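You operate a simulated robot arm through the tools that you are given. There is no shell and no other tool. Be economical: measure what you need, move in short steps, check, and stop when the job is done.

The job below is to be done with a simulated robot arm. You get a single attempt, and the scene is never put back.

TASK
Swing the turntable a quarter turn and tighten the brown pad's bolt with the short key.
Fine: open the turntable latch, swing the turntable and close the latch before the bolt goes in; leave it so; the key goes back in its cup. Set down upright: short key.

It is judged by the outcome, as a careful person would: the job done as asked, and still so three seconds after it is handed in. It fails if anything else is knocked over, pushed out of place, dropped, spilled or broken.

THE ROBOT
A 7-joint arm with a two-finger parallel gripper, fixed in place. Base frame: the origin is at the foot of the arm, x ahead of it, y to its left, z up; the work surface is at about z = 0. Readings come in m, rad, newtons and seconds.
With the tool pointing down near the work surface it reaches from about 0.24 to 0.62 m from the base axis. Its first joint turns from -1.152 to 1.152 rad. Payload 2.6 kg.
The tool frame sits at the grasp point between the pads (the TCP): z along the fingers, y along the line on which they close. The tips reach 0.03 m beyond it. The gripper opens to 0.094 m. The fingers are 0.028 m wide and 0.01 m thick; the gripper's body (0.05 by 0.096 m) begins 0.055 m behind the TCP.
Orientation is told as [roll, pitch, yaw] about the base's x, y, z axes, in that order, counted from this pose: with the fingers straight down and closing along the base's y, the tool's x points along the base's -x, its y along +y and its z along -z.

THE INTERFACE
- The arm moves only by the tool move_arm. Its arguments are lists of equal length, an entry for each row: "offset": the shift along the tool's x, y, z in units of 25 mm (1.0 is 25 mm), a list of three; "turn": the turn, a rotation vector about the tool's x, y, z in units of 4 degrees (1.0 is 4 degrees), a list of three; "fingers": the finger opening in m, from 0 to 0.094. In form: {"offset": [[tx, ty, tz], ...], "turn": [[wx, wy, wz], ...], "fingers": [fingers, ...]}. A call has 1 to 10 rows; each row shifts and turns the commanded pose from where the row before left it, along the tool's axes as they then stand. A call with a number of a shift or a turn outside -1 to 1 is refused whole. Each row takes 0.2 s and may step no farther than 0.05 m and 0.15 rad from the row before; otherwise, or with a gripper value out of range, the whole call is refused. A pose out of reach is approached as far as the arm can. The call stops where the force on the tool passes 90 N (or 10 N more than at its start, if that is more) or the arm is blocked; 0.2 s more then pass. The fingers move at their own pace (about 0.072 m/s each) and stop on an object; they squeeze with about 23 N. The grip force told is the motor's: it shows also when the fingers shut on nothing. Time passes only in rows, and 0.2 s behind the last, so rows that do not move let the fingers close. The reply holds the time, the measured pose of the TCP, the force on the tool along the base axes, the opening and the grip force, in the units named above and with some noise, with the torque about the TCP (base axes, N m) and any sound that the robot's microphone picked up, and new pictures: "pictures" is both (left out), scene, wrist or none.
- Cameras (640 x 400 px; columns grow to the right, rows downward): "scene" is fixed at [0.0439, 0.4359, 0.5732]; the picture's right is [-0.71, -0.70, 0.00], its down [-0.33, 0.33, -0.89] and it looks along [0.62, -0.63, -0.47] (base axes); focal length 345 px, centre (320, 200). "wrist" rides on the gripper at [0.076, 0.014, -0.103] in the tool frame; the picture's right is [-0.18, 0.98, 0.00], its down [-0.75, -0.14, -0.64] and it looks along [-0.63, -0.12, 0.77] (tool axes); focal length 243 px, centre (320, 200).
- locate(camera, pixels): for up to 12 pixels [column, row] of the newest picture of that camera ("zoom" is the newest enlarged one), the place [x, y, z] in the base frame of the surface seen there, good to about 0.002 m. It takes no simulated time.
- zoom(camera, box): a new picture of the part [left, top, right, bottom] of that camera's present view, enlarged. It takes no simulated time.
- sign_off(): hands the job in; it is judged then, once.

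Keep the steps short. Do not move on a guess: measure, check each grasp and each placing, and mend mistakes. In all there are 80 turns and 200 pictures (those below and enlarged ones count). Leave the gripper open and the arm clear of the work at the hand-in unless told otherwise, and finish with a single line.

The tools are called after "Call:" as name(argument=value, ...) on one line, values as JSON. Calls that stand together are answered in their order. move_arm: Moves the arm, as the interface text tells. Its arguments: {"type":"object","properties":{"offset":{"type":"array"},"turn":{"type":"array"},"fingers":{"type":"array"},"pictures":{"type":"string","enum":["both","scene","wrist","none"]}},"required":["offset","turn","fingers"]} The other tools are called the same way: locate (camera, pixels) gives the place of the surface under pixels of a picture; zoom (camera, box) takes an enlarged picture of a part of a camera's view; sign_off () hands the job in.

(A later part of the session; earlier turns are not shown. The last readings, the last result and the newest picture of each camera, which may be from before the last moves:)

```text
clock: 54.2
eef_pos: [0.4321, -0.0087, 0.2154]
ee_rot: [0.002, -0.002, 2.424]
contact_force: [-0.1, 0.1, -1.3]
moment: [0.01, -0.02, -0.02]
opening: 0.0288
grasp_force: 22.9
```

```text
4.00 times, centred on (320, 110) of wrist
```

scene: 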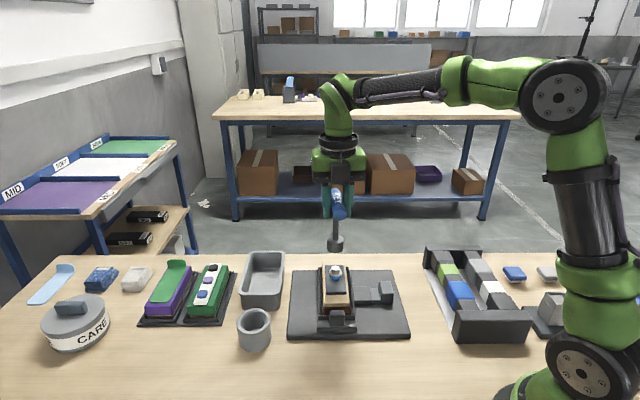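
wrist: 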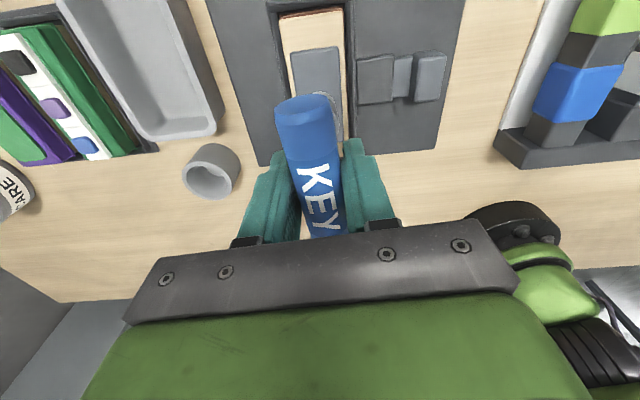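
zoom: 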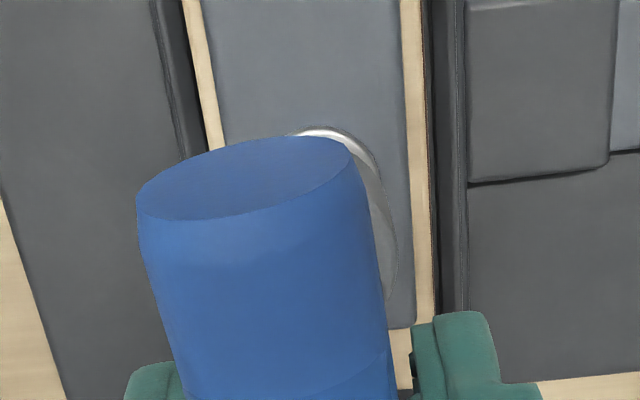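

Laterally the socket is still ~1.2 mm left. Let me re-measure depth at this closer position.

Call:
locate(camera="scene", pixels=[[335, 262], [335, 264], [335, 266], [335, 267.5], [335, 260.5], [334, 263], [336, 263], [335, 250], [335, 252], [335, 254], [335.5, 246], [335, 265]])

Call:
locate(camera="scene", pixels=[[335.3, 272], [335.3, 273], [335.3, 271.5], [335.3, 276], [335.3, 275.5], [335.3, 278], [335.3, 279], [334, 278], [337, 278], [333, 275], [338, 275]])

```text
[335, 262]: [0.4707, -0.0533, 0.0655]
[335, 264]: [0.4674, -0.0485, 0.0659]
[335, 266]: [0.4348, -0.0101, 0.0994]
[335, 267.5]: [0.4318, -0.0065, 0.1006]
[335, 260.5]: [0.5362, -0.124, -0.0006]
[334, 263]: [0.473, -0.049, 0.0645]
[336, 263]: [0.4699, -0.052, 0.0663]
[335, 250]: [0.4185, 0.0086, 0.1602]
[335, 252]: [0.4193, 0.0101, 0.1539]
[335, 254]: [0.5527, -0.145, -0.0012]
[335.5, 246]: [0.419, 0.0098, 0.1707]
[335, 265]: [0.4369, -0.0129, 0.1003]
```

```text
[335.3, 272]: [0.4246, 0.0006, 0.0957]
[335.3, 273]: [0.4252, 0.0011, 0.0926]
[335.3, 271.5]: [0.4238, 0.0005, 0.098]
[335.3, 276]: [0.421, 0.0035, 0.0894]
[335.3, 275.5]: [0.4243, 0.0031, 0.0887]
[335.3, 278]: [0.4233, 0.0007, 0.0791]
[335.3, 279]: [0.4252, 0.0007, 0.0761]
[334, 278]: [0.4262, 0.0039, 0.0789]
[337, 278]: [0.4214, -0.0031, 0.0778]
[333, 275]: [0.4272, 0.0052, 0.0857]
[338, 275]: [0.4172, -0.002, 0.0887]
```

Those readings used an older picture. I'll apply the lateral correction (tool y +1.2 mm) and take a fresh zoom to measure.

Call:
move_arm(offset=[[0, 0.048, 0], [0, 0, 0]], turn=[[0, 0, 0], [0, 0, 0]], fingers=[0.01, 0.01], pictures="none")

Call:
zoom(camera="scene", box=[310, 235, 360, 285])

Call:
locate(camera="zoom", pixels=[[321, 215], [321, 230], [321, 245], [321, 260], [310, 240], [332, 240], [324, 60], [324, 100], [324, 140], [262, 220], [380, 220]])

Call:
locate(camera="zoom", pixels=[[323, 295], [323, 305], [323, 328], [323, 324], [323, 350], [323, 356], [310, 350], [335, 350], [300, 318], [345, 318]])

```text
clock: 54.8
eef_pos: [0.4315, -0.0096, 0.2155]
ee_rot: [0.003, -0.002, 2.425]
contact_force: [-1.0, -0.6, -2.2]
moment: [-0.01, 0.01, 0.04]
opening: 0.0287
grasp_force: 23.2
```

```text
8.00 times, centred on (335, 260) of scene
```

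zoom: 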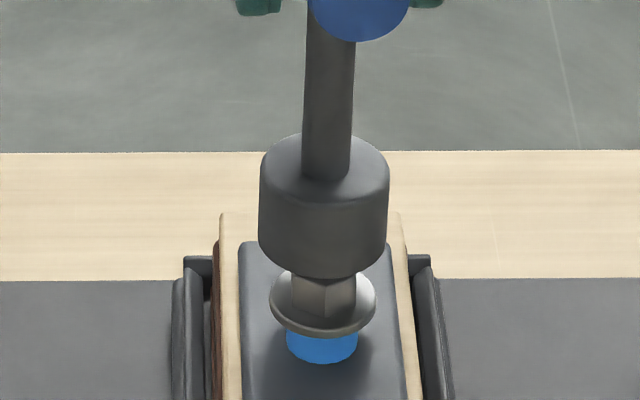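

```text
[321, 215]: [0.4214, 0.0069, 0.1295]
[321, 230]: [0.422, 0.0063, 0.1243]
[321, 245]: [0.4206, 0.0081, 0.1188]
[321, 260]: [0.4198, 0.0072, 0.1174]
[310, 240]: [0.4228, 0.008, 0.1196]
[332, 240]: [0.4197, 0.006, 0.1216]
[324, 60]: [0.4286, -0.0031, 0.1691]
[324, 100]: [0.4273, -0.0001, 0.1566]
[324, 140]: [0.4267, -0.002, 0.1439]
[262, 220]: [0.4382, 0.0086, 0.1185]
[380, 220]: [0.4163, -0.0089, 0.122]
```

```text
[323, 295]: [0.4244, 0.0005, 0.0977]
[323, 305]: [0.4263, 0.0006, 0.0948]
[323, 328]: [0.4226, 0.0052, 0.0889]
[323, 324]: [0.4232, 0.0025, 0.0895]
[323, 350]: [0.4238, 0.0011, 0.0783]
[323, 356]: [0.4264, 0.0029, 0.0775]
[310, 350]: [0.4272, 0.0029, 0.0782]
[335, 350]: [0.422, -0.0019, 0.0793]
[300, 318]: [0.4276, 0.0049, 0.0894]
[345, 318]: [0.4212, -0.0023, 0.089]
```

Now socket and bolt axes agree within ~0.7 mm both ways. I'll lower gently in small steps and watch the force.

Call:
move_arm(offset=[[0, 0, 0.15], [0, 0, 0.15], [0, 0, 0.15]], turn=[[0, 0, 0], [0, 0, 0], [0, 0, 0]], fingers=[0.01, 0.01, 0.01], pictures="none")

Call:
zoom(camera="scene", box=[310, 235, 360, 285])

```text
clock: 55.6
eef_pos: [0.4312, -0.01, 0.204]
ee_rot: [0.002, -0.002, 2.425]
contact_force: [0.5, 0.4, -1.6]
moment: [-0.03, 0.03, 0.01]
opening: 0.029
grasp_force: 22.9
```

```text
8.00 times, centred on (335, 260) of scene
```

zoom: 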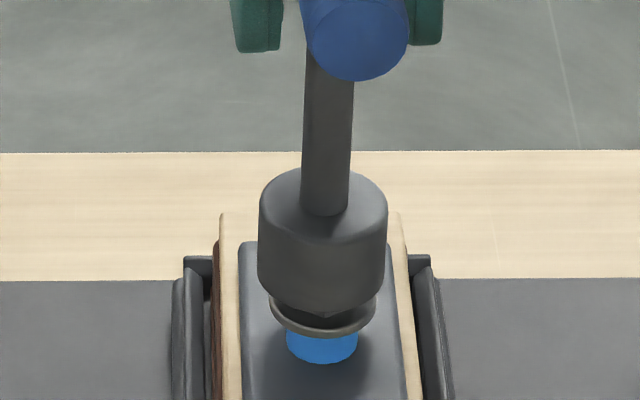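

No contact yet; the socket nearly reaches the flange line. Two more small steps.

Call:
move_arm(offset=[[0, 0, 0.1], [0, 0, 0.1]], turn=[[0, 0, 0], [0, 0, 0]], fingers=[0.01, 0.01], pictures="none")

Call:
zoom(camera="scene", box=[310, 235, 360, 285])

```text
clock: 56.2
eef_pos: [0.4323, -0.0093, 0.2007]
ee_rot: [0.002, -0.002, 2.424]
contact_force: [-1.4, 0.8, -1.4]
moment: [-0.02, 0.02, 0.02]
opening: 0.0287
grasp_force: 23.1
```

```text
8.00 times, centred on (335, 260) of scene
```

zoom: 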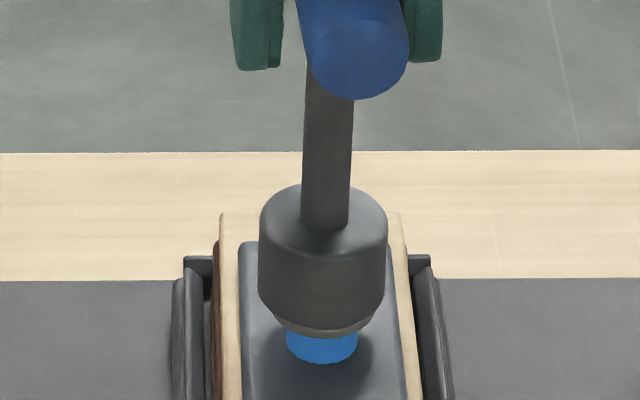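

Still no force, and the socket is sliding over the head. Continue down in 2.5 mm steps.

Call:
move_arm(offset=[[0, 0, 0.1], [0, 0, 0.1], [0, 0, 0.1]], turn=[[0, 0, 0], [0, 0, 0], [0, 0, 0]], fingers=[0.01, 0.01, 0.01], pictures="none")

Call:
zoom(camera="scene", box=[310, 235, 360, 285])

```text
clock: 57.0
eef_pos: [0.4322, -0.0085, 0.1925]
ee_rot: [0.001, 0.003, 2.424]
contact_force: [1.8, 0.1, 20.0]
moment: [-0.07, -0.07, 0.05]
opening: 0.0295
grasp_force: 22.6
```

```text
8.00 times, centred on (335, 260) of scene
```

zoom: 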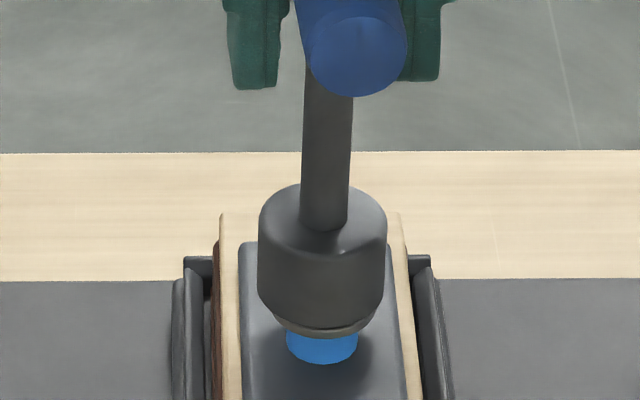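

The socket dropped over the hex: its lower edge sits at z≈0.093, below the head top of 0.101, and a 20 N push came as it bottomed. Now a short clockwise test turn (tool z +, 3 rows = 12°), watching the moment.

Call:
move_arm(offset=[[0, 0, 0], [0, 0, 0], [0, 0, 0]], turn=[[0, 0, 1], [0, 0, 1], [0, 0, 1]], fingers=[0.01, 0.01, 0.01], pictures="none")

Call:
zoom(camera="scene", box=[310, 235, 360, 285])

```text
clock: 57.8
eef_pos: [0.4309, -0.0108, 0.1908]
ee_rot: [0.002, 0.001, 2.213]
contact_force: [3.4, -3.5, 13.5]
moment: [-0.34, -0.25, 0.04]
opening: 0.0288
grasp_force: 23.3
```

```text
8.00 times, centred on (335, 260) of scene
```

zoom: 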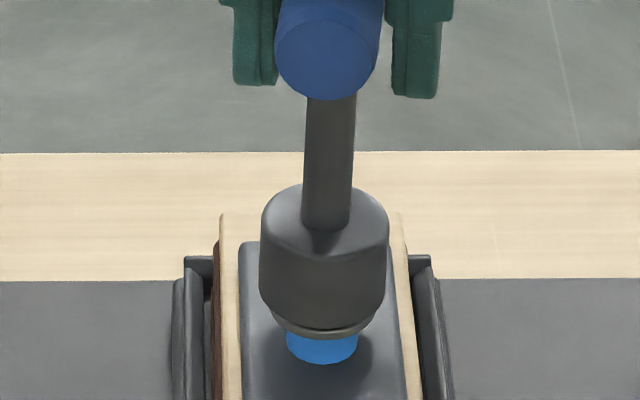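

Turning is easy with little torque. I'll turn 10 more rows clockwise (40°).

Call:
move_arm(offset=[[0, 0, 0], [0, 0, 0], [0, 0, 0], [0, 0, 0], [0, 0, 0], [0, 0, 0], [0, 0, 0], [0, 0, 0], [0, 0, 0], [0, 0, 0]], turn=[[0, 0, 1], [0, 0, 1], [0, 0, 1], [0, 0, 1], [0, 0, 1], [0, 0, 1], [0, 0, 1], [0, 0, 1], [0, 0, 1], [0, 0, 1]], fingers=[0.01, 0.01, 0.01, 0.01, 0.01, 0.01, 0.01, 0.01, 0.01, 0.01], pictures="none")

Call:
zoom(camera="scene", box=[310, 235, 360, 285])

```text
clock: 60.0
eef_pos: [0.4316, -0.0089, 0.1905]
ee_rot: [0.003, 0.0, 1.515]
contact_force: [-0.1, 0.1, -1.6]
moment: [0.03, 0.01, 0.03]
opening: 0.0287
grasp_force: 23.1
```

```text
8.00 times, centred on (335, 260) of scene
```

zoom: 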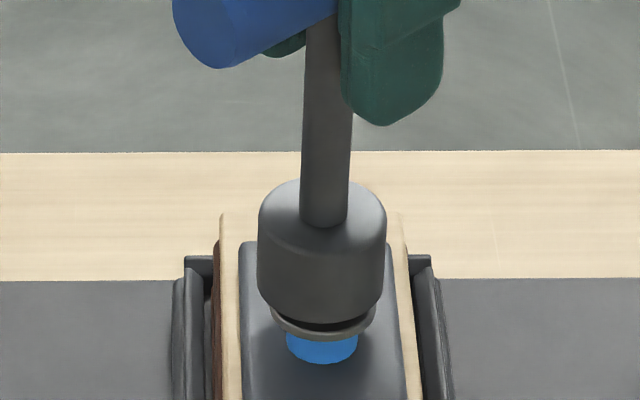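

The tool force is now only the key's weight and the socket edge rose ~2 mm, so it isn't pressed fully on. I'll push down gently again at this angle.

Call:
move_arm(offset=[[0, 0, 0.1], [0, 0, 0.1]], turn=[[0, 0, 0], [0, 0, 0]], fingers=[0.01, 0.01], pictures="none")

Call:
zoom(camera="scene", box=[315, 245, 355, 285])

```text
clock: 60.6
eef_pos: [0.4323, -0.0097, 0.1889]
ee_rot: [-0.004, 0.0, 1.517]
contact_force: [1.7, 0.5, 20.0]
moment: [0.03, 0.0, 0.01]
opening: 0.0296
grasp_force: 22.9
```

```text
10.00 times, centred on (335, 265) of scene
```

zoom: 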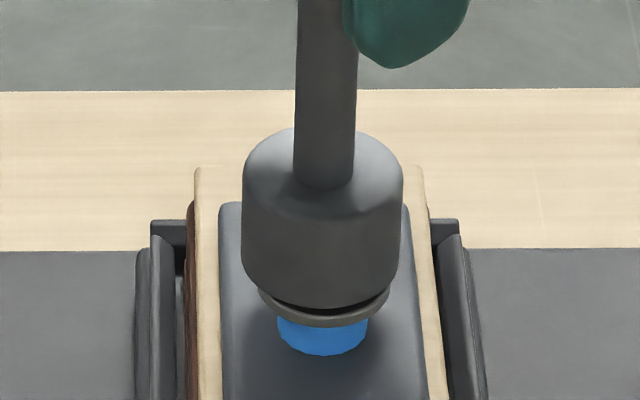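

Call:
locate(camera="zoom", pixels=[[322, 322], [322, 325], [300, 320], [345, 320], [322, 300], [322, 295], [322, 345], [322, 352], [322, 312], [322, 375], [350, 375], [265, 305]])

```text
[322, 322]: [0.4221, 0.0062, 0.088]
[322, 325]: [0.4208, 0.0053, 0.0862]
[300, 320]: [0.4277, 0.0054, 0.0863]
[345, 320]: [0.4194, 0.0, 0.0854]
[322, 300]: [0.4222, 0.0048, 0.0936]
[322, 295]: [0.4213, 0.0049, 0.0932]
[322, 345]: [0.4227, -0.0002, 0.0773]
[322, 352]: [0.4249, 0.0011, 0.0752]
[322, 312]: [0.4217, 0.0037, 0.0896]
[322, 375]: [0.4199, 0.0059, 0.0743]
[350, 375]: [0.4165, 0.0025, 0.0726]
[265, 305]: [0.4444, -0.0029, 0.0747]
```

I'll turn another 40° clockwise with a slight steady push and see whether the bolt head goes down.

Call:
move_arm(offset=[[0, 0, 0.015], [0, 0, 0.015], [0, 0, 0.015], [0, 0, 0.015], [0, 0, 0.015], [0, 0, 0.015], [0, 0, 0.015], [0, 0, 0.015], [0, 0, 0.015], [0, 0, 0.015]], turn=[[0, 0, 1], [0, 0, 1], [0, 0, 1], [0, 0, 1], [0, 0, 1], [0, 0, 1], [0, 0, 1], [0, 0, 1], [0, 0, 1], [0, 0, 1]], fingers=[0.01, 0.01, 0.01, 0.01, 0.01, 0.01, 0.01, 0.01, 0.01, 0.01], pictures="scene")

Call:
zoom(camera="scene", box=[315, 245, 355, 285])

```text
clock: 62.8
eef_pos: [0.4306, -0.0091, 0.184]
ee_rot: [0.001, 0.001, 0.816]
contact_force: [0.1, 0.5, 19.1]
moment: [0.06, -0.06, 0.07]
opening: 0.029
grasp_force: 23.0
```

scene: 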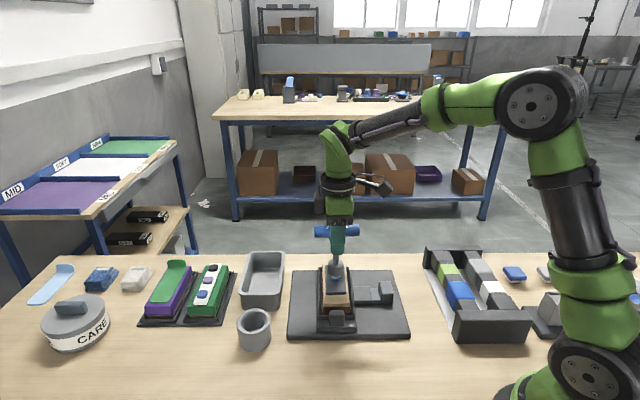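

```text
10.00 times, centred on (335, 265) of scene
```

zoom: 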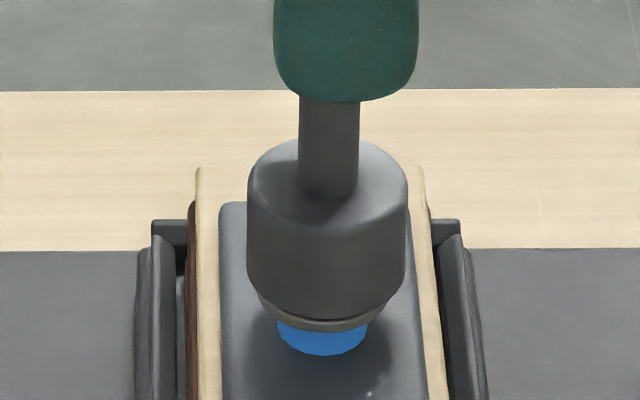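

The blue thread below the flange is getting shorter (3.1 → 2.4 px), so the bolt is being driven. I'll continue clockwise with a small follow-down.

Call:
move_arm(offset=[[0, 0, 0.004], [0, 0, 0.004], [0, 0, 0.004], [0, 0, 0.004], [0, 0, 0.004], [0, 0, 0.004], [0, 0, 0.004], [0, 0, 0.004], [0, 0, 0.004], [0, 0, 0.004]], turn=[[0, 0, 1], [0, 0, 1], [0, 0, 1], [0, 0, 1], [0, 0, 1], [0, 0, 1], [0, 0, 1], [0, 0, 1], [0, 0, 1], [0, 0, 1]], fingers=[0.01, 0.01, 0.01, 0.01, 0.01, 0.01, 0.01, 0.01, 0.01, 0.01], pictures="none")

Call:
move_arm(offset=[[0, 0, 0.004], [0, 0, 0.004], [0, 0, 0.004], [0, 0, 0.004], [0, 0, 0.004], [0, 0, 0.004], [0, 0, 0.004], [0, 0, 0.004], [0, 0, 0.004], [0, 0, 0.004]], turn=[[0, 0, 1], [0, 0, 1], [0, 0, 1], [0, 0, 1], [0, 0, 1], [0, 0, 1], [0, 0, 1], [0, 0, 1], [0, 0, 1], [0, 0, 1]], fingers=[0.01, 0.01, 0.01, 0.01, 0.01, 0.01, 0.01, 0.01, 0.01, 0.01], pictures="none")

Call:
zoom(camera="scene", box=[315, 245, 355, 285])

```text
clock: 65.0
eef_pos: [0.4309, -0.0093, 0.1815]
ee_rot: [0.0, 0.002, 0.119]
contact_force: [2.2, 0.6, 4.0]
moment: [0.0, -0.11, 0.02]
opening: 0.0288
grasp_force: 22.3
```

```text
clock: 67.2
eef_pos: [0.4312, -0.0094, 0.181]
ee_rot: [-0.006, 0.001, -0.58]
contact_force: [1.1, -0.1, -0.8]
moment: [0.0, -0.03, 0.01]
opening: 0.029
grasp_force: 23.0
```

```text
10.00 times, centred on (335, 265) of scene
```

zoom: 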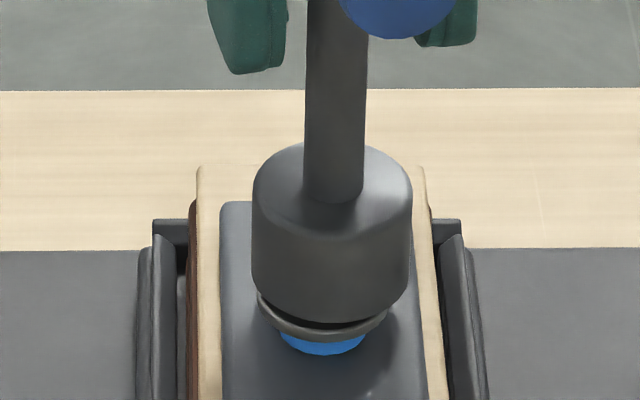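

The flange came down further (thread visible 1.3 px). I'll press on a little, then keep turning.

Call:
move_arm(offset=[[0, 0, 0.1], [0, 0, 0.01], [0, 0, 0.01], [0, 0, 0.01], [0, 0, 0.01], [0, 0, 0.01], [0, 0, 0.01], [0, 0, 0.01], [0, 0, 0.01], [0, 0, 0.01]], turn=[[0, 0, 0], [0, 0, 1], [0, 0, 1], [0, 0, 1], [0, 0, 1], [0, 0, 1], [0, 0, 1], [0, 0, 1], [0, 0, 1], [0, 0, 1]], fingers=[0.01, 0.01, 0.01, 0.01, 0.01, 0.01, 0.01, 0.01, 0.01, 0.01], pictures="none")

Call:
move_arm(offset=[[0, 0, 0.008], [0, 0, 0.008], [0, 0, 0.008], [0, 0, 0.008], [0, 0, 0.008], [0, 0, 0.008], [0, 0, 0.008], [0, 0, 0.008], [0, 0, 0.008], [0, 0, 0.008]], turn=[[0, 0, 1], [0, 0, 1], [0, 0, 1], [0, 0, 1], [0, 0, 1], [0, 0, 1], [0, 0, 1], [0, 0, 1], [0, 0, 1], [0, 0, 1]], fingers=[0.01, 0.01, 0.01, 0.01, 0.01, 0.01, 0.01, 0.01, 0.01, 0.01], pictures="none")

Call:
zoom(camera="scene", box=[315, 245, 355, 285])

```text
clock: 69.4
eef_pos: [0.4311, -0.0091, 0.1773]
ee_rot: [-0.002, -0.001, -1.209]
contact_force: [1.4, -2.4, 18.3]
moment: [-0.2, -0.05, 0.08]
opening: 0.029
grasp_force: 23.3
```

```text
clock: 71.6
eef_pos: [0.4319, -0.0085, 0.1744]
ee_rot: [-0.002, -0.001, -1.906]
contact_force: [0.5, 1.5, 12.7]
moment: [0.1, 0.05, 0.05]
opening: 0.029
grasp_force: 22.7
```

```text
10.00 times, centred on (335, 265) of scene
```

zoom: 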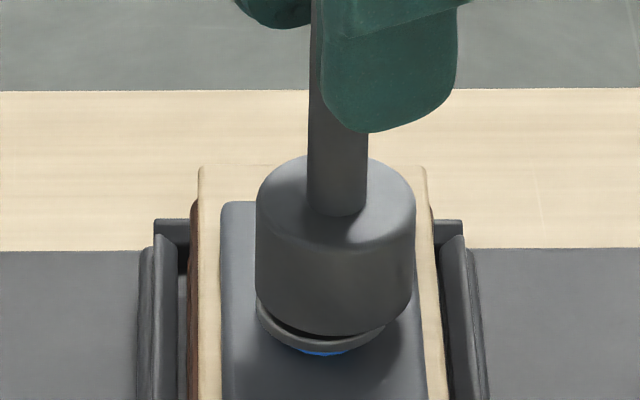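

Yaw −109°, only a sliver of blue is left. The socket leans ~2 mm to the right, so I shift the tool back by 2 mm and turn on, watching the moment.

Call:
move_arm(offset=[[0.07, 0.035, 0], [0, 0, 0.008], [0, 0, 0.008], [0, 0, 0.008], [0, 0, 0.008], [0, 0, 0.008], [0, 0, 0.008]], turn=[[0, 0, 0], [0, 0, 1], [0, 0, 1], [0, 0, 1], [0, 0, 1], [0, 0, 1], [0, 0, 1]], fingers=[0.01, 0.01, 0.01, 0.01, 0.01, 0.01, 0.01], pictures="none")

Call:
zoom(camera="scene", box=[315, 245, 355, 285])

```text
clock: 73.2
eef_pos: [0.4311, -0.0081, 0.1731]
ee_rot: [0.0, -0.001, -2.325]
contact_force: [0.6, 0.1, 15.0]
moment: [0.03, -0.06, 0.03]
opening: 0.029
grasp_force: 22.6
```

```text
10.00 times, centred on (335, 265) of scene
```

zoom: 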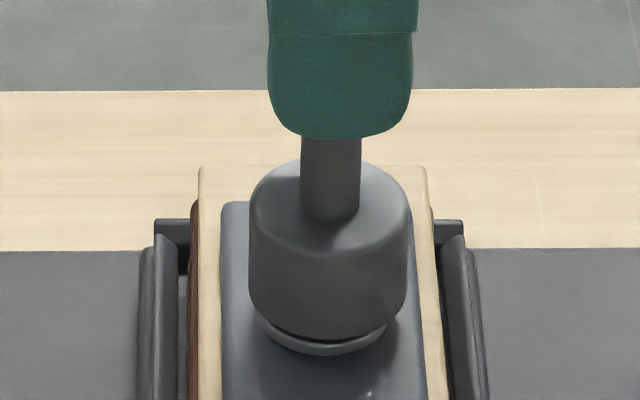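

No blue is visible now, but the moment isn't rising yet. I'll go another 16° and watch.

Call:
move_arm(offset=[[0, 0, 0.008], [0, 0, 0.008], [0, 0, 0.008], [0, 0, 0.008]], turn=[[0, 0, 1], [0, 0, 1], [0, 0, 1], [0, 0, 1]], fingers=[0.01, 0.01, 0.01, 0.01], pictures="none")

Call:
zoom(camera="scene", box=[315, 245, 355, 285])

```text
clock: 74.2
eef_pos: [0.4318, -0.0084, 0.1734]
ee_rot: [0.0, -0.002, -2.604]
contact_force: [1.0, 0.1, 20.0]
moment: [0.02, -0.04, 0.06]
opening: 0.0287
grasp_force: 23.0
```

```text
10.00 times, centred on (335, 265) of scene
```

zoom: 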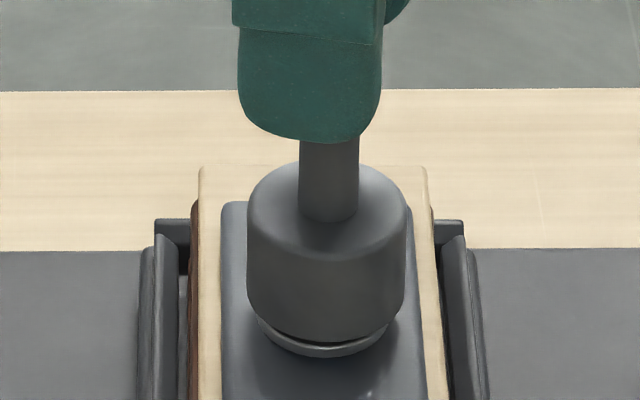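

By geometry the flange still has ~2 mm to go and the wrist is near its range. I'll lift the key 22 mm off the head, rewind 180° (a multiple of 60°, so the hex matches), and re-engage.

Call:
move_arm(offset=[[0, 0, -0.3], [0, 0, -0.4], [0, 0, -0.4], [0, 0, 0], [0, 0, 0]], turn=[[0, 0, 0], [0, 0, 0], [0, 0, 0], [0, 0, -1], [0, 0, -1]], fingers=[0.01, 0.01, 0.01, 0.01, 0.01], pictures="none")

Call:
zoom(camera="scene", box=[310, 235, 360, 285])

```text
clock: 75.4
eef_pos: [0.4318, -0.0091, 0.1992]
ee_rot: [0.001, -0.004, -2.461]
contact_force: [0.5, -0.1, -1.2]
moment: [-0.03, -0.02, 0.03]
opening: 0.0288
grasp_force: 22.5
```

```text
8.00 times, centred on (335, 260) of scene
```

zoom: 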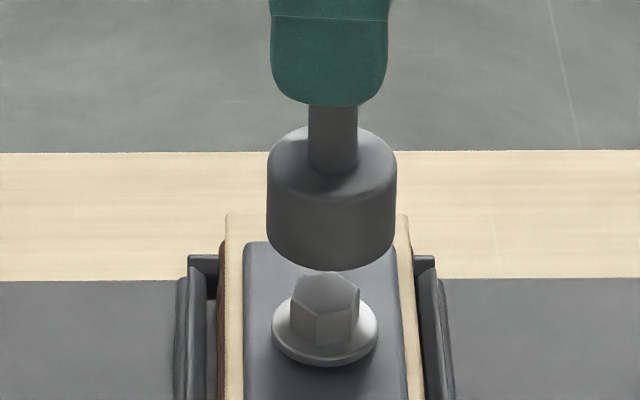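

The bolt is nearly down. I'll measure the flange and head heights now.

Call:
locate(camera="zoom", pixels=[[325, 350], [300, 343], [350, 343], [325, 355], [325, 362], [325, 285], [335, 290], [310, 285], [325, 380], [300, 380], [350, 380], [275, 325]])

Call:
zoom(camera="scene", box=[323, 265, 348, 285])

```text
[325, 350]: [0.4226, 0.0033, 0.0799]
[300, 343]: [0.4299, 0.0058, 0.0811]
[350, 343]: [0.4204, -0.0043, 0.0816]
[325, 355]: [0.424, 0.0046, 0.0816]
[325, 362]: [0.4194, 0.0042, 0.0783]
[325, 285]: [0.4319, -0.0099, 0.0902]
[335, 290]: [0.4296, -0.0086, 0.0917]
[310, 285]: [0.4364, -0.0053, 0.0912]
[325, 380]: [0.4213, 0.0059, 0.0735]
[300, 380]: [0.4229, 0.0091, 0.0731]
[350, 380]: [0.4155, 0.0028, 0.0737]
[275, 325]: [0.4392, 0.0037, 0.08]
```

```text
16.00 times, centred on (336, 275) of scene
```

zoom: 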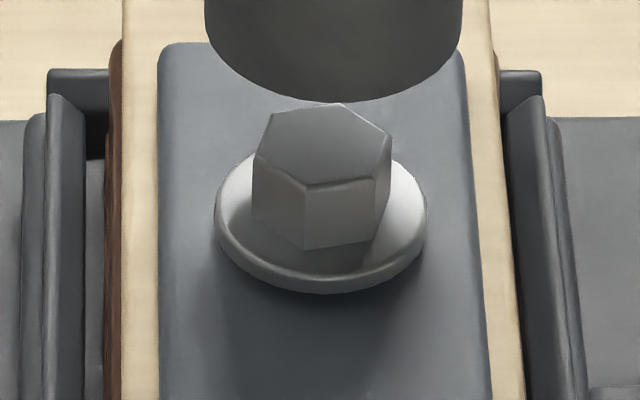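

The flange top came from 0.090 to 0.081, with about 3–4 mm left to the pad. I'll rewind the remaining 172° with the key lifted clear.

Call:
move_arm(offset=[[0, 0, -0.2], [0, 0, 0], [0, 0, 0], [0, 0, 0], [0, 0, 0], [0, 0, 0], [0, 0, 0], [0, 0, 0], [0, 0, 0], [0, 0, 0]], turn=[[0, 0, -1], [0, 0, -1], [0, 0, -1], [0, 0, -1], [0, 0, -1], [0, 0, -1], [0, 0, -1], [0, 0, -1], [0, 0, -1], [0, 0, -1]], fingers=[0.01, 0.01, 0.01, 0.01, 0.01, 0.01, 0.01, 0.01, 0.01, 0.01], pictures="none")

Call:
move_arm(offset=[[0, 0, 0], [0, 0, 0], [0, 0, 0], [0, 0, 0], [0, 0, 0], [0, 0, 0], [0, 0, 0], [0, 0, 0], [0, 0, 0], [0, 0, 0]], turn=[[0, 0, -1], [0, 0, -1], [0, 0, -1], [0, 0, -1], [0, 0, -1], [0, 0, -1], [0, 0, -1], [0, 0, -1], [0, 0, -1], [0, 0, -1]], fingers=[0.01, 0.01, 0.01, 0.01, 0.01, 0.01, 0.01, 0.01, 0.01, 0.01], pictures="none")

Call:
move_arm(offset=[[0, 0, 0], [0, 0, 0], [0, 0, 0], [0, 0, 0], [0, 0, 0], [0, 0, 0], [0, 0, 0], [0, 0, 0], [0, 0, 0], [0, 0, 0]], turn=[[0, 0, -1], [0, 0, -1], [0, 0, -1], [0, 0, -1], [0, 0, -1], [0, 0, -1], [0, 0, -1], [0, 0, -1], [0, 0, -1], [0, 0, -1]], fingers=[0.01, 0.01, 0.01, 0.01, 0.01, 0.01, 0.01, 0.01, 0.01, 0.01], pictures="none")

Call:
move_arm(offset=[[0, 0, 0], [0, 0, 0], [0, 0, 0], [0, 0, 0], [0, 0, 0], [0, 0, 0], [0, 0, 0], [0, 0, 0], [0, 0, 0], [0, 0, 0]], turn=[[0, 0, -1], [0, 0, -1], [0, 0, -1], [0, 0, -1], [0, 0, -1], [0, 0, -1], [0, 0, -1], [0, 0, -1], [0, 0, -1], [0, 0, -1]], fingers=[0.01, 0.01, 0.01, 0.01, 0.01, 0.01, 0.01, 0.01, 0.01, 0.01], pictures="none")

Call:
move_arm(offset=[[0, 0, 0], [0, 0, 0], [0, 0, 0], [0, 0, 0]], turn=[[0, 0, -1], [0, 0, -1], [0, 0, -1], [0, 0, 0]], fingers=[0.01, 0.01, 0.01, 0.01], pictures="none")

Call:
zoom(camera="scene", box=[310, 235, 360, 285])

Call:
locate(camera="zoom", pixels=[[315, 195], [315, 205], [315, 215], [315, 225], [305, 210], [325, 210], [318, 90], [318, 110], [318, 120]])

```text
clock: 77.6
eef_pos: [0.4331, -0.0064, 0.2056]
ee_rot: [-0.003, -0.001, -1.762]
contact_force: [0.5, -0.2, -1.6]
moment: [0.0, -0.04, 0.0]
opening: 0.0289
grasp_force: 23.3
```

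```text
clock: 79.8
eef_pos: [0.4333, -0.0089, 0.2051]
ee_rot: [-0.003, -0.001, -1.063]
contact_force: [0.2, 0.1, -1.1]
moment: [0.0, 0.01, -0.01]
opening: 0.029
grasp_force: 22.8
```

```text
clock: 82.0
eef_pos: [0.4338, -0.0072, 0.2052]
ee_rot: [-0.001, 0.002, -0.367]
contact_force: [0.4, -0.4, -2.2]
moment: [0.01, -0.01, 0.01]
opening: 0.0287
grasp_force: 23.0
```

```text
clock: 84.2
eef_pos: [0.4321, -0.0076, 0.2041]
ee_rot: [0.0, 0.004, 0.331]
contact_force: [0.5, 0.1, -1.2]
moment: [-0.02, -0.01, 0.0]
opening: 0.0288
grasp_force: 22.8
```

```text
clock: 85.2
eef_pos: [0.4325, -0.0073, 0.2031]
ee_rot: [-0.001, 0.001, 0.542]
contact_force: [-1.0, 0.8, -1.5]
moment: [-0.03, 0.01, 0.01]
opening: 0.0288
grasp_force: 23.1
```

```text
8.00 times, centred on (335, 260) of scene
```

zoom: 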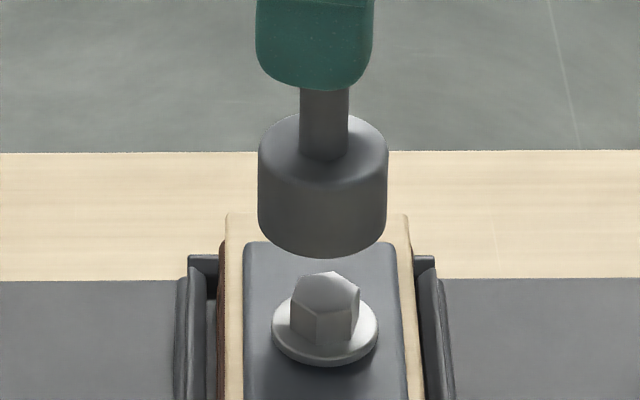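

```text
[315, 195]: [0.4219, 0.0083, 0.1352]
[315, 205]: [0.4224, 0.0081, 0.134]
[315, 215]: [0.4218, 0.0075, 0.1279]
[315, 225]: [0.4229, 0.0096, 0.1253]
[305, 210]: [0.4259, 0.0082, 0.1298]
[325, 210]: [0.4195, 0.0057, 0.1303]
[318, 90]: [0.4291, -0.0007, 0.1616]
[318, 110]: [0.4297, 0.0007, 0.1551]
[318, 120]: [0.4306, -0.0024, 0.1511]
```

The socket is ~1.6 mm left of the bolt; I correct that and lower near the head, then in small steps.

Call:
move_arm(offset=[[0.067, 0.012, 0], [0, 0, 0.4], [0, 0, 0.35], [0, 0, 0]], turn=[[0, 0, 0], [0, 0, 0], [0, 0, 0], [0, 0, 0]], fingers=[0.01, 0.01, 0.01, 0.01], pictures="none")

Call:
zoom(camera="scene", box=[310, 235, 360, 285])

Call:
move_arm(offset=[[0, 0, 0.1], [0, 0, 0.1], [0, 0, 0.1], [0, 0, 0.1]], turn=[[0, 0, 0], [0, 0, 0], [0, 0, 0], [0, 0, 0]], fingers=[0.01, 0.01, 0.01, 0.01], pictures="none")

Call:
zoom(camera="scene", box=[310, 235, 360, 285])

```text
clock: 86.2
eef_pos: [0.4313, -0.0088, 0.188]
ee_rot: [0.002, 0.003, 0.54]
contact_force: [-0.1, -0.3, -2.0]
moment: [0.03, -0.01, 0.01]
opening: 0.0288
grasp_force: 23.0
```

```text
8.00 times, centred on (335, 260) of scene
```

zoom: 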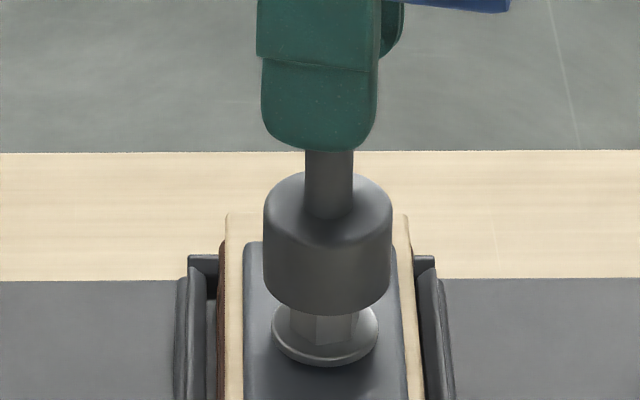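

```text
clock: 87.2
eef_pos: [0.4306, -0.009, 0.1764]
ee_rot: [0.002, 0.004, 0.538]
contact_force: [-1.0, 0.2, -0.9]
moment: [0.02, 0.02, 0.02]
opening: 0.029
grasp_force: 23.7
```

```text
8.00 times, centred on (335, 260) of scene
```

zoom: 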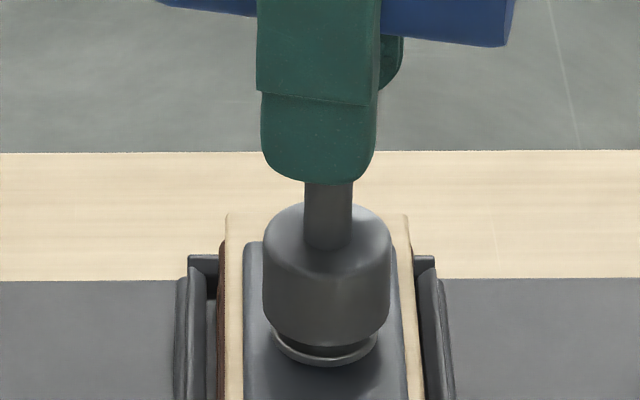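

It slid over the head without force. A bit further down, then turn clockwise.

Call:
move_arm(offset=[[0, 0, 0.1], [0, 0, 0.1], [0, 0, 0.01], [0, 0, 0.01], [0, 0, 0.01], [0, 0, 0.01], [0, 0, 0.01], [0, 0, 0.01], [0, 0, 0.01], [0, 0, 0.01]], turn=[[0, 0, 0], [0, 0, 0], [0, 0, 1], [0, 0, 1], [0, 0, 1], [0, 0, 1], [0, 0, 1], [0, 0, 1], [0, 0, 1], [0, 0, 1]], fingers=[0.01, 0.01, 0.01, 0.01, 0.01, 0.01, 0.01, 0.01, 0.01, 0.01], pictures="none")

Call:
zoom(camera="scene", box=[315, 245, 355, 285])

Call:
move_arm(offset=[[0, 0, 0.01], [0, 0, 0.01], [0, 0, 0.01], [0, 0, 0.01], [0, 0, 0.01], [0, 0, 0.01], [0, 0, 0.01], [0, 0, 0.01]], turn=[[0, 0, 1], [0, 0, 1], [0, 0, 1], [0, 0, 1], [0, 0, 1], [0, 0, 1], [0, 0, 1], [0, 0, 1]], fingers=[0.01, 0.01, 0.01, 0.01, 0.01, 0.01, 0.01, 0.01], pictures="none")

Call:
zoom(camera="scene", box=[315, 245, 355, 285])

```text
clock: 89.4
eef_pos: [0.4303, -0.0076, 0.1697]
ee_rot: [0.001, 0.002, -0.021]
contact_force: [0.3, 0.5, 20.0]
moment: [0.01, 0.05, 0.11]
opening: 0.0289
grasp_force: 23.0
```

```text
10.00 times, centred on (335, 265) of scene
```

zoom: 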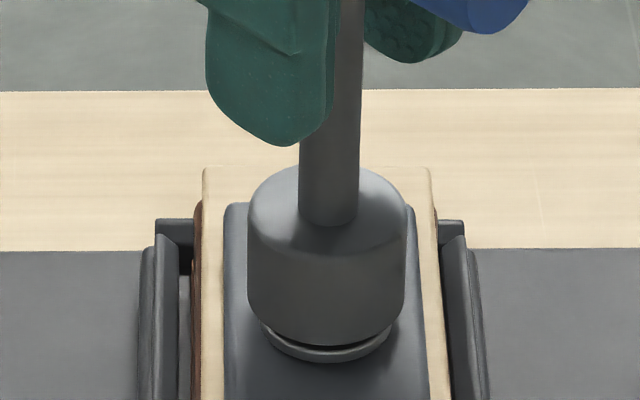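

```text
clock: 91.2
eef_pos: [0.4302, -0.0091, 0.1681]
ee_rot: [-0.002, 0.002, -0.578]
contact_force: [-0.5, -0.8, 16.6]
moment: [-0.01, -0.01, 0.07]
opening: 0.0289
grasp_force: 23.4
```

```text
10.00 times, centred on (335, 265) of scene
```

zoom: 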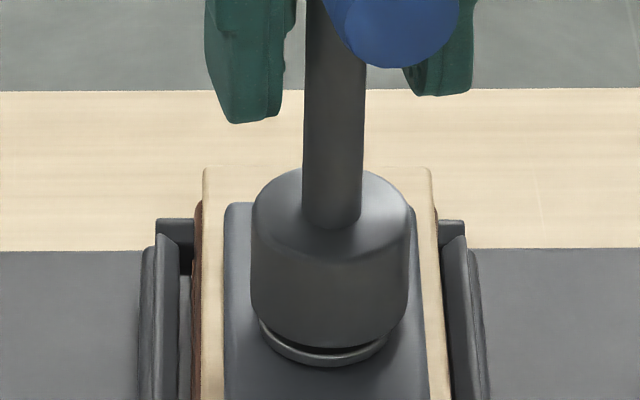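

Still descending (flange edge 362 → 366). Keep turning, watching the moment.

Call:
move_arm(offset=[[0, 0, 0.01], [0, 0, 0.01], [0, 0, 0.01], [0, 0, 0.01], [0, 0, 0.01], [0, 0, 0.01]], turn=[[0, 0, 1], [0, 0, 1], [0, 0, 1], [0, 0, 1], [0, 0, 1], [0, 0, 1]], fingers=[0.01, 0.01, 0.01, 0.01, 0.01, 0.01], pictures="none")

Call:
move_arm(offset=[[0, 0, 0.01], [0, 0, 0.01], [0, 0, 0.01], [0, 0, 0.01], [0, 0, 0.01], [0, 0, 0.01]], turn=[[0, 0, 1], [0, 0, 1], [0, 0, 1], [0, 0, 1], [0, 0, 1], [0, 0, 1]], fingers=[0.01, 0.01, 0.01, 0.01, 0.01, 0.01], pictures="none")

Call:
zoom(camera="scene", box=[315, 245, 355, 285])

```text
clock: 92.6
eef_pos: [0.4299, -0.0082, 0.1672]
ee_rot: [-0.002, 0.0, -0.999]
contact_force: [-1.6, 1.0, 19.5]
moment: [0.08, 0.05, 0.07]
opening: 0.0289
grasp_force: 23.2
```

```text
clock: 94.0
eef_pos: [0.4309, -0.0083, 0.1654]
ee_rot: [-0.001, -0.001, -1.418]
contact_force: [-1.4, 0.9, 19.9]
moment: [0.04, -0.05, 0.1]
opening: 0.0286
grasp_force: 22.8
```

```text
10.00 times, centred on (335, 265) of scene
```

zoom: 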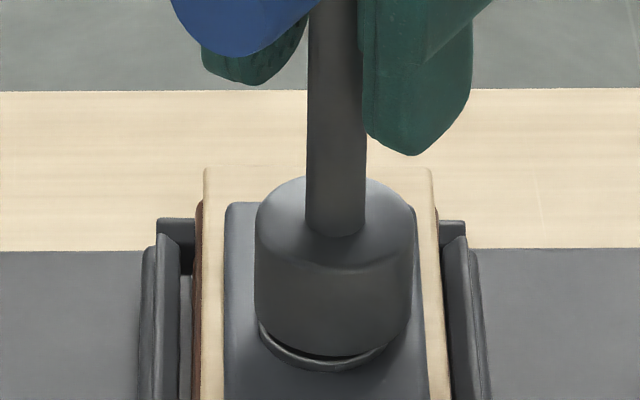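

Still going down slowly (370). Continue.

Call:
move_arm(offset=[[0, 0, 0.008], [0, 0, 0.008], [0, 0, 0.008], [0, 0, 0.008], [0, 0, 0.008], [0, 0, 0.008]], turn=[[0, 0, 1], [0, 0, 1], [0, 0, 1], [0, 0, 1], [0, 0, 1], [0, 0, 1]], fingers=[0.01, 0.01, 0.01, 0.01, 0.01, 0.01], pictures="none")

Call:
move_arm(offset=[[0, 0, 0.008], [0, 0, 0.008], [0, 0, 0.008], [0, 0, 0.008], [0, 0, 0.008], [0, 0, 0.008]], turn=[[0, 0, 1], [0, 0, 1], [0, 0, 1], [0, 0, 1], [0, 0, 1], [0, 0, 1]], fingers=[0.01, 0.01, 0.01, 0.01, 0.01, 0.01], pictures="none")

Call:
zoom(camera="scene", box=[315, 245, 355, 285])

```text
clock: 95.4
eef_pos: [0.4304, -0.0084, 0.1638]
ee_rot: [-0.002, -0.003, -1.836]
contact_force: [0.1, -0.8, 19.0]
moment: [-0.04, 0.01, 0.08]
opening: 0.0292
grasp_force: 23.1
```

```text
clock: 96.8
eef_pos: [0.4307, -0.0099, 0.1637]
ee_rot: [0.001, -0.002, -2.254]
contact_force: [1.6, 0.2, 19.4]
moment: [-0.01, -0.03, 0.1]
opening: 0.029
grasp_force: 23.5
```

```text
10.00 times, centred on (335, 265) of scene
```

zoom: 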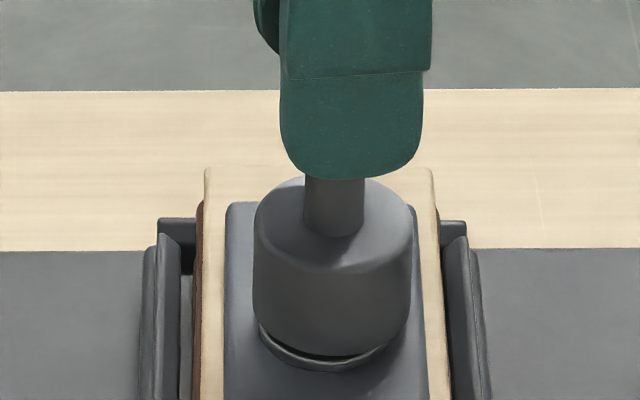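

The flange stopped moving (370) over the last 48°. I'll check whether the key still follows the gripper.

Call:
move_arm(offset=[[0, 0, 0]], turn=[[0, 0, 0]], fingers=[0.01])

Call:
zoom(camera="scene", box=[300, 205, 370, 285])

```text
clock: 97.2
eef_pos: [0.4315, -0.0102, 0.1632]
ee_rot: [-0.001, -0.003, -2.255]
contact_force: [0.9, 0.3, 18.7]
moment: [0.02, 0.03, -0.01]
opening: 0.0293
grasp_force: 23.1
```

scene: 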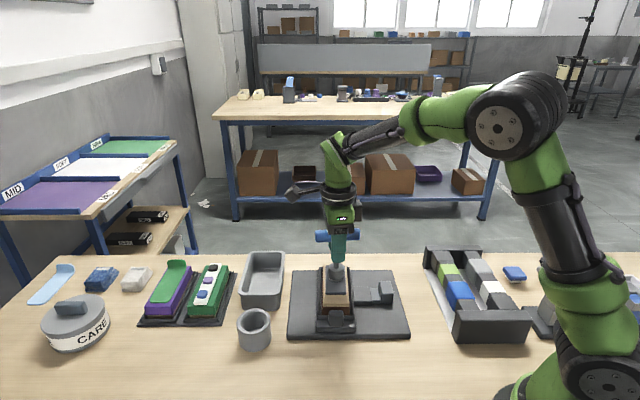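
wrist: 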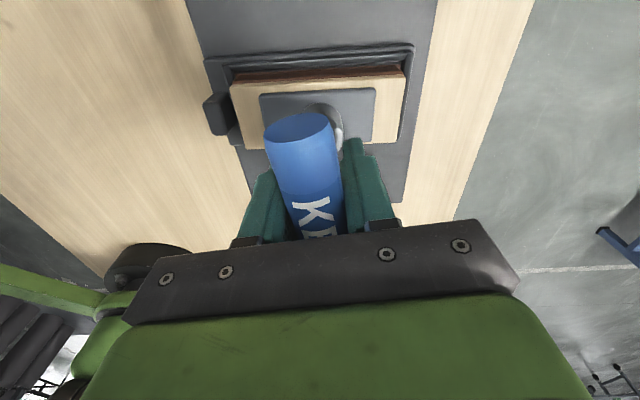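

```text
5.00 times, centred on (335, 245) of scene
```

zoom: 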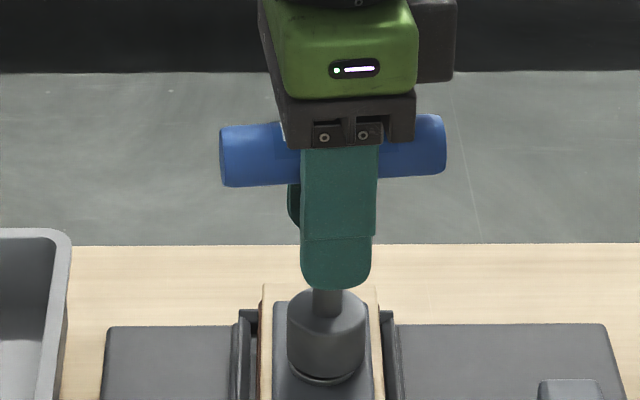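

The key still follows the gripper. I'll lift it off to look at the bolt.

Call:
move_arm(offset=[[0, 0, -0.4], [0, 0, -0.4], [0, 0, -0.4]], turn=[[0, 0, 0], [0, 0, 0], [0, 0, 0]], fingers=[0.01, 0.01, 0.01], pictures="none")

Call:
zoom(camera="scene", box=[323, 265, 348, 285])

Call:
locate(camera="zoom", pixels=[[330, 280], [300, 272], [360, 272], [330, 288], [330, 150], [345, 155], [310, 160], [330, 330], [280, 330], [380, 330], [225, 220], [430, 220]])

```text
clock: 98.0
eef_pos: [0.4309, -0.0084, 0.1933]
ee_rot: [-0.001, -0.002, -2.253]
contact_force: [-0.3, -0.4, -0.7]
moment: [-0.01, -0.01, 0.0]
opening: 0.0289
grasp_force: 23.0
```

```text
16.00 times, centred on (336, 275) of scene
```

zoom: 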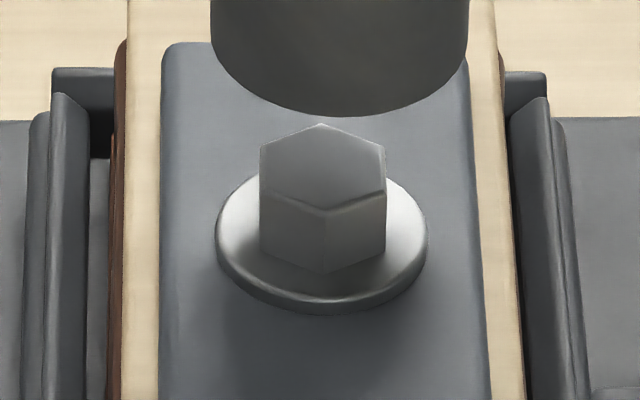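

```text
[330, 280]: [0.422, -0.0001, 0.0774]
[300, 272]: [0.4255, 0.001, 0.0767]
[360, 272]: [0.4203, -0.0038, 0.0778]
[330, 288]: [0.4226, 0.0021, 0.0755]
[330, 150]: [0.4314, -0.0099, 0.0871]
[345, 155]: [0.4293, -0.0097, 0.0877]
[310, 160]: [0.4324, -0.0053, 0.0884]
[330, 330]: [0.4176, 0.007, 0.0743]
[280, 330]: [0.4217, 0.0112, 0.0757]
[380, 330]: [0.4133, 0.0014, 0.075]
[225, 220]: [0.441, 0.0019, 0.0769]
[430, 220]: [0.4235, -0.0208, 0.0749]
```

The flange top is at 0.077 with a tight shadow on the pad (0.0745), so it looks seated or very nearly. To be sure it is tight, I re-engage here and turn another 20° while reading the moment.

Call:
move_arm(offset=[[0, 0, 0.4], [0, 0, 0.4], [0, 0, 0.3], [0, 0, 0.1], [0, 0, 0.1]], turn=[[0, 0, 0], [0, 0, 0], [0, 0, 0], [0, 0, 0], [0, 0, 0]], fingers=[0.01, 0.01, 0.01, 0.01, 0.01], pictures="none")

Call:
move_arm(offset=[[0, 0, 0], [0, 0, 0]], turn=[[0, 0, 1], [0, 0, 1]], fingers=[0.01, 0.01], pictures="none")

Call:
move_arm(offset=[[0, 0, 0], [0, 0, 0], [0, 0, 0]], turn=[[0, 0, 1], [0, 0, 1], [0, 0, 1]], fingers=[0.01, 0.01, 0.01], pictures="none")

Call:
zoom(camera="scene", box=[300, 205, 370, 285])

```text
clock: 99.2
eef_pos: [0.4331, -0.009, 0.1635]
ee_rot: [0.004, 0.002, -2.252]
contact_force: [-1.2, -0.5, 19.7]
moment: [-0.12, 0.02, -0.01]
opening: 0.0293
grasp_force: 23.2
```

```text
clock: 99.8
eef_pos: [0.432, -0.0075, 0.161]
ee_rot: [0.0, -0.001, -2.394]
contact_force: [2.0, -0.2, 18.6]
moment: [0.08, -0.04, 0.1]
opening: 0.029
grasp_force: 23.3
```

```text
clock: 100.6
eef_pos: [0.4313, -0.0082, 0.1595]
ee_rot: [-0.002, -0.002, -2.605]
contact_force: [-1.0, -0.1, 19.3]
moment: [0.01, -0.02, 0.05]
opening: 0.029
grasp_force: 22.9
```

```text
5.00 times, centred on (335, 245) of scene
```

zoom: 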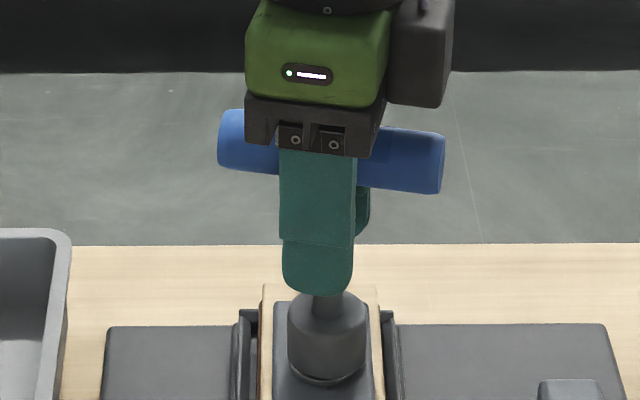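

Call:
zoom(camera="scene", box=[315, 245, 355, 285])

Call:
locate(camera="zoom", pixels=[[322, 366], [322, 364], [300, 362], [345, 362], [322, 385], [300, 385], [350, 385], [322, 350], [322, 340]])

```text
10.00 times, centred on (335, 265) of scene
```

zoom: 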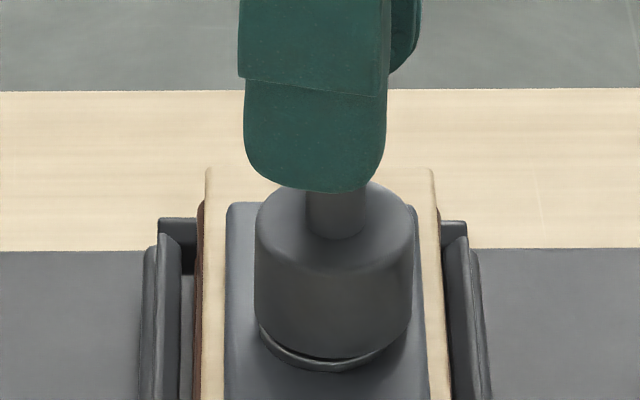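

```text
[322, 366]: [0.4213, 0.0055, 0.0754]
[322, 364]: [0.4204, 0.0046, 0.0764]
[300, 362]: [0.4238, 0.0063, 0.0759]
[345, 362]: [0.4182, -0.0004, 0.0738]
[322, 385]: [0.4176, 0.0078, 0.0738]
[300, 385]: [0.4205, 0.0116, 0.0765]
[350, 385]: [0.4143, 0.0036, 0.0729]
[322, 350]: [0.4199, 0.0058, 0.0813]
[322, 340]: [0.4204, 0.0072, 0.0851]
```

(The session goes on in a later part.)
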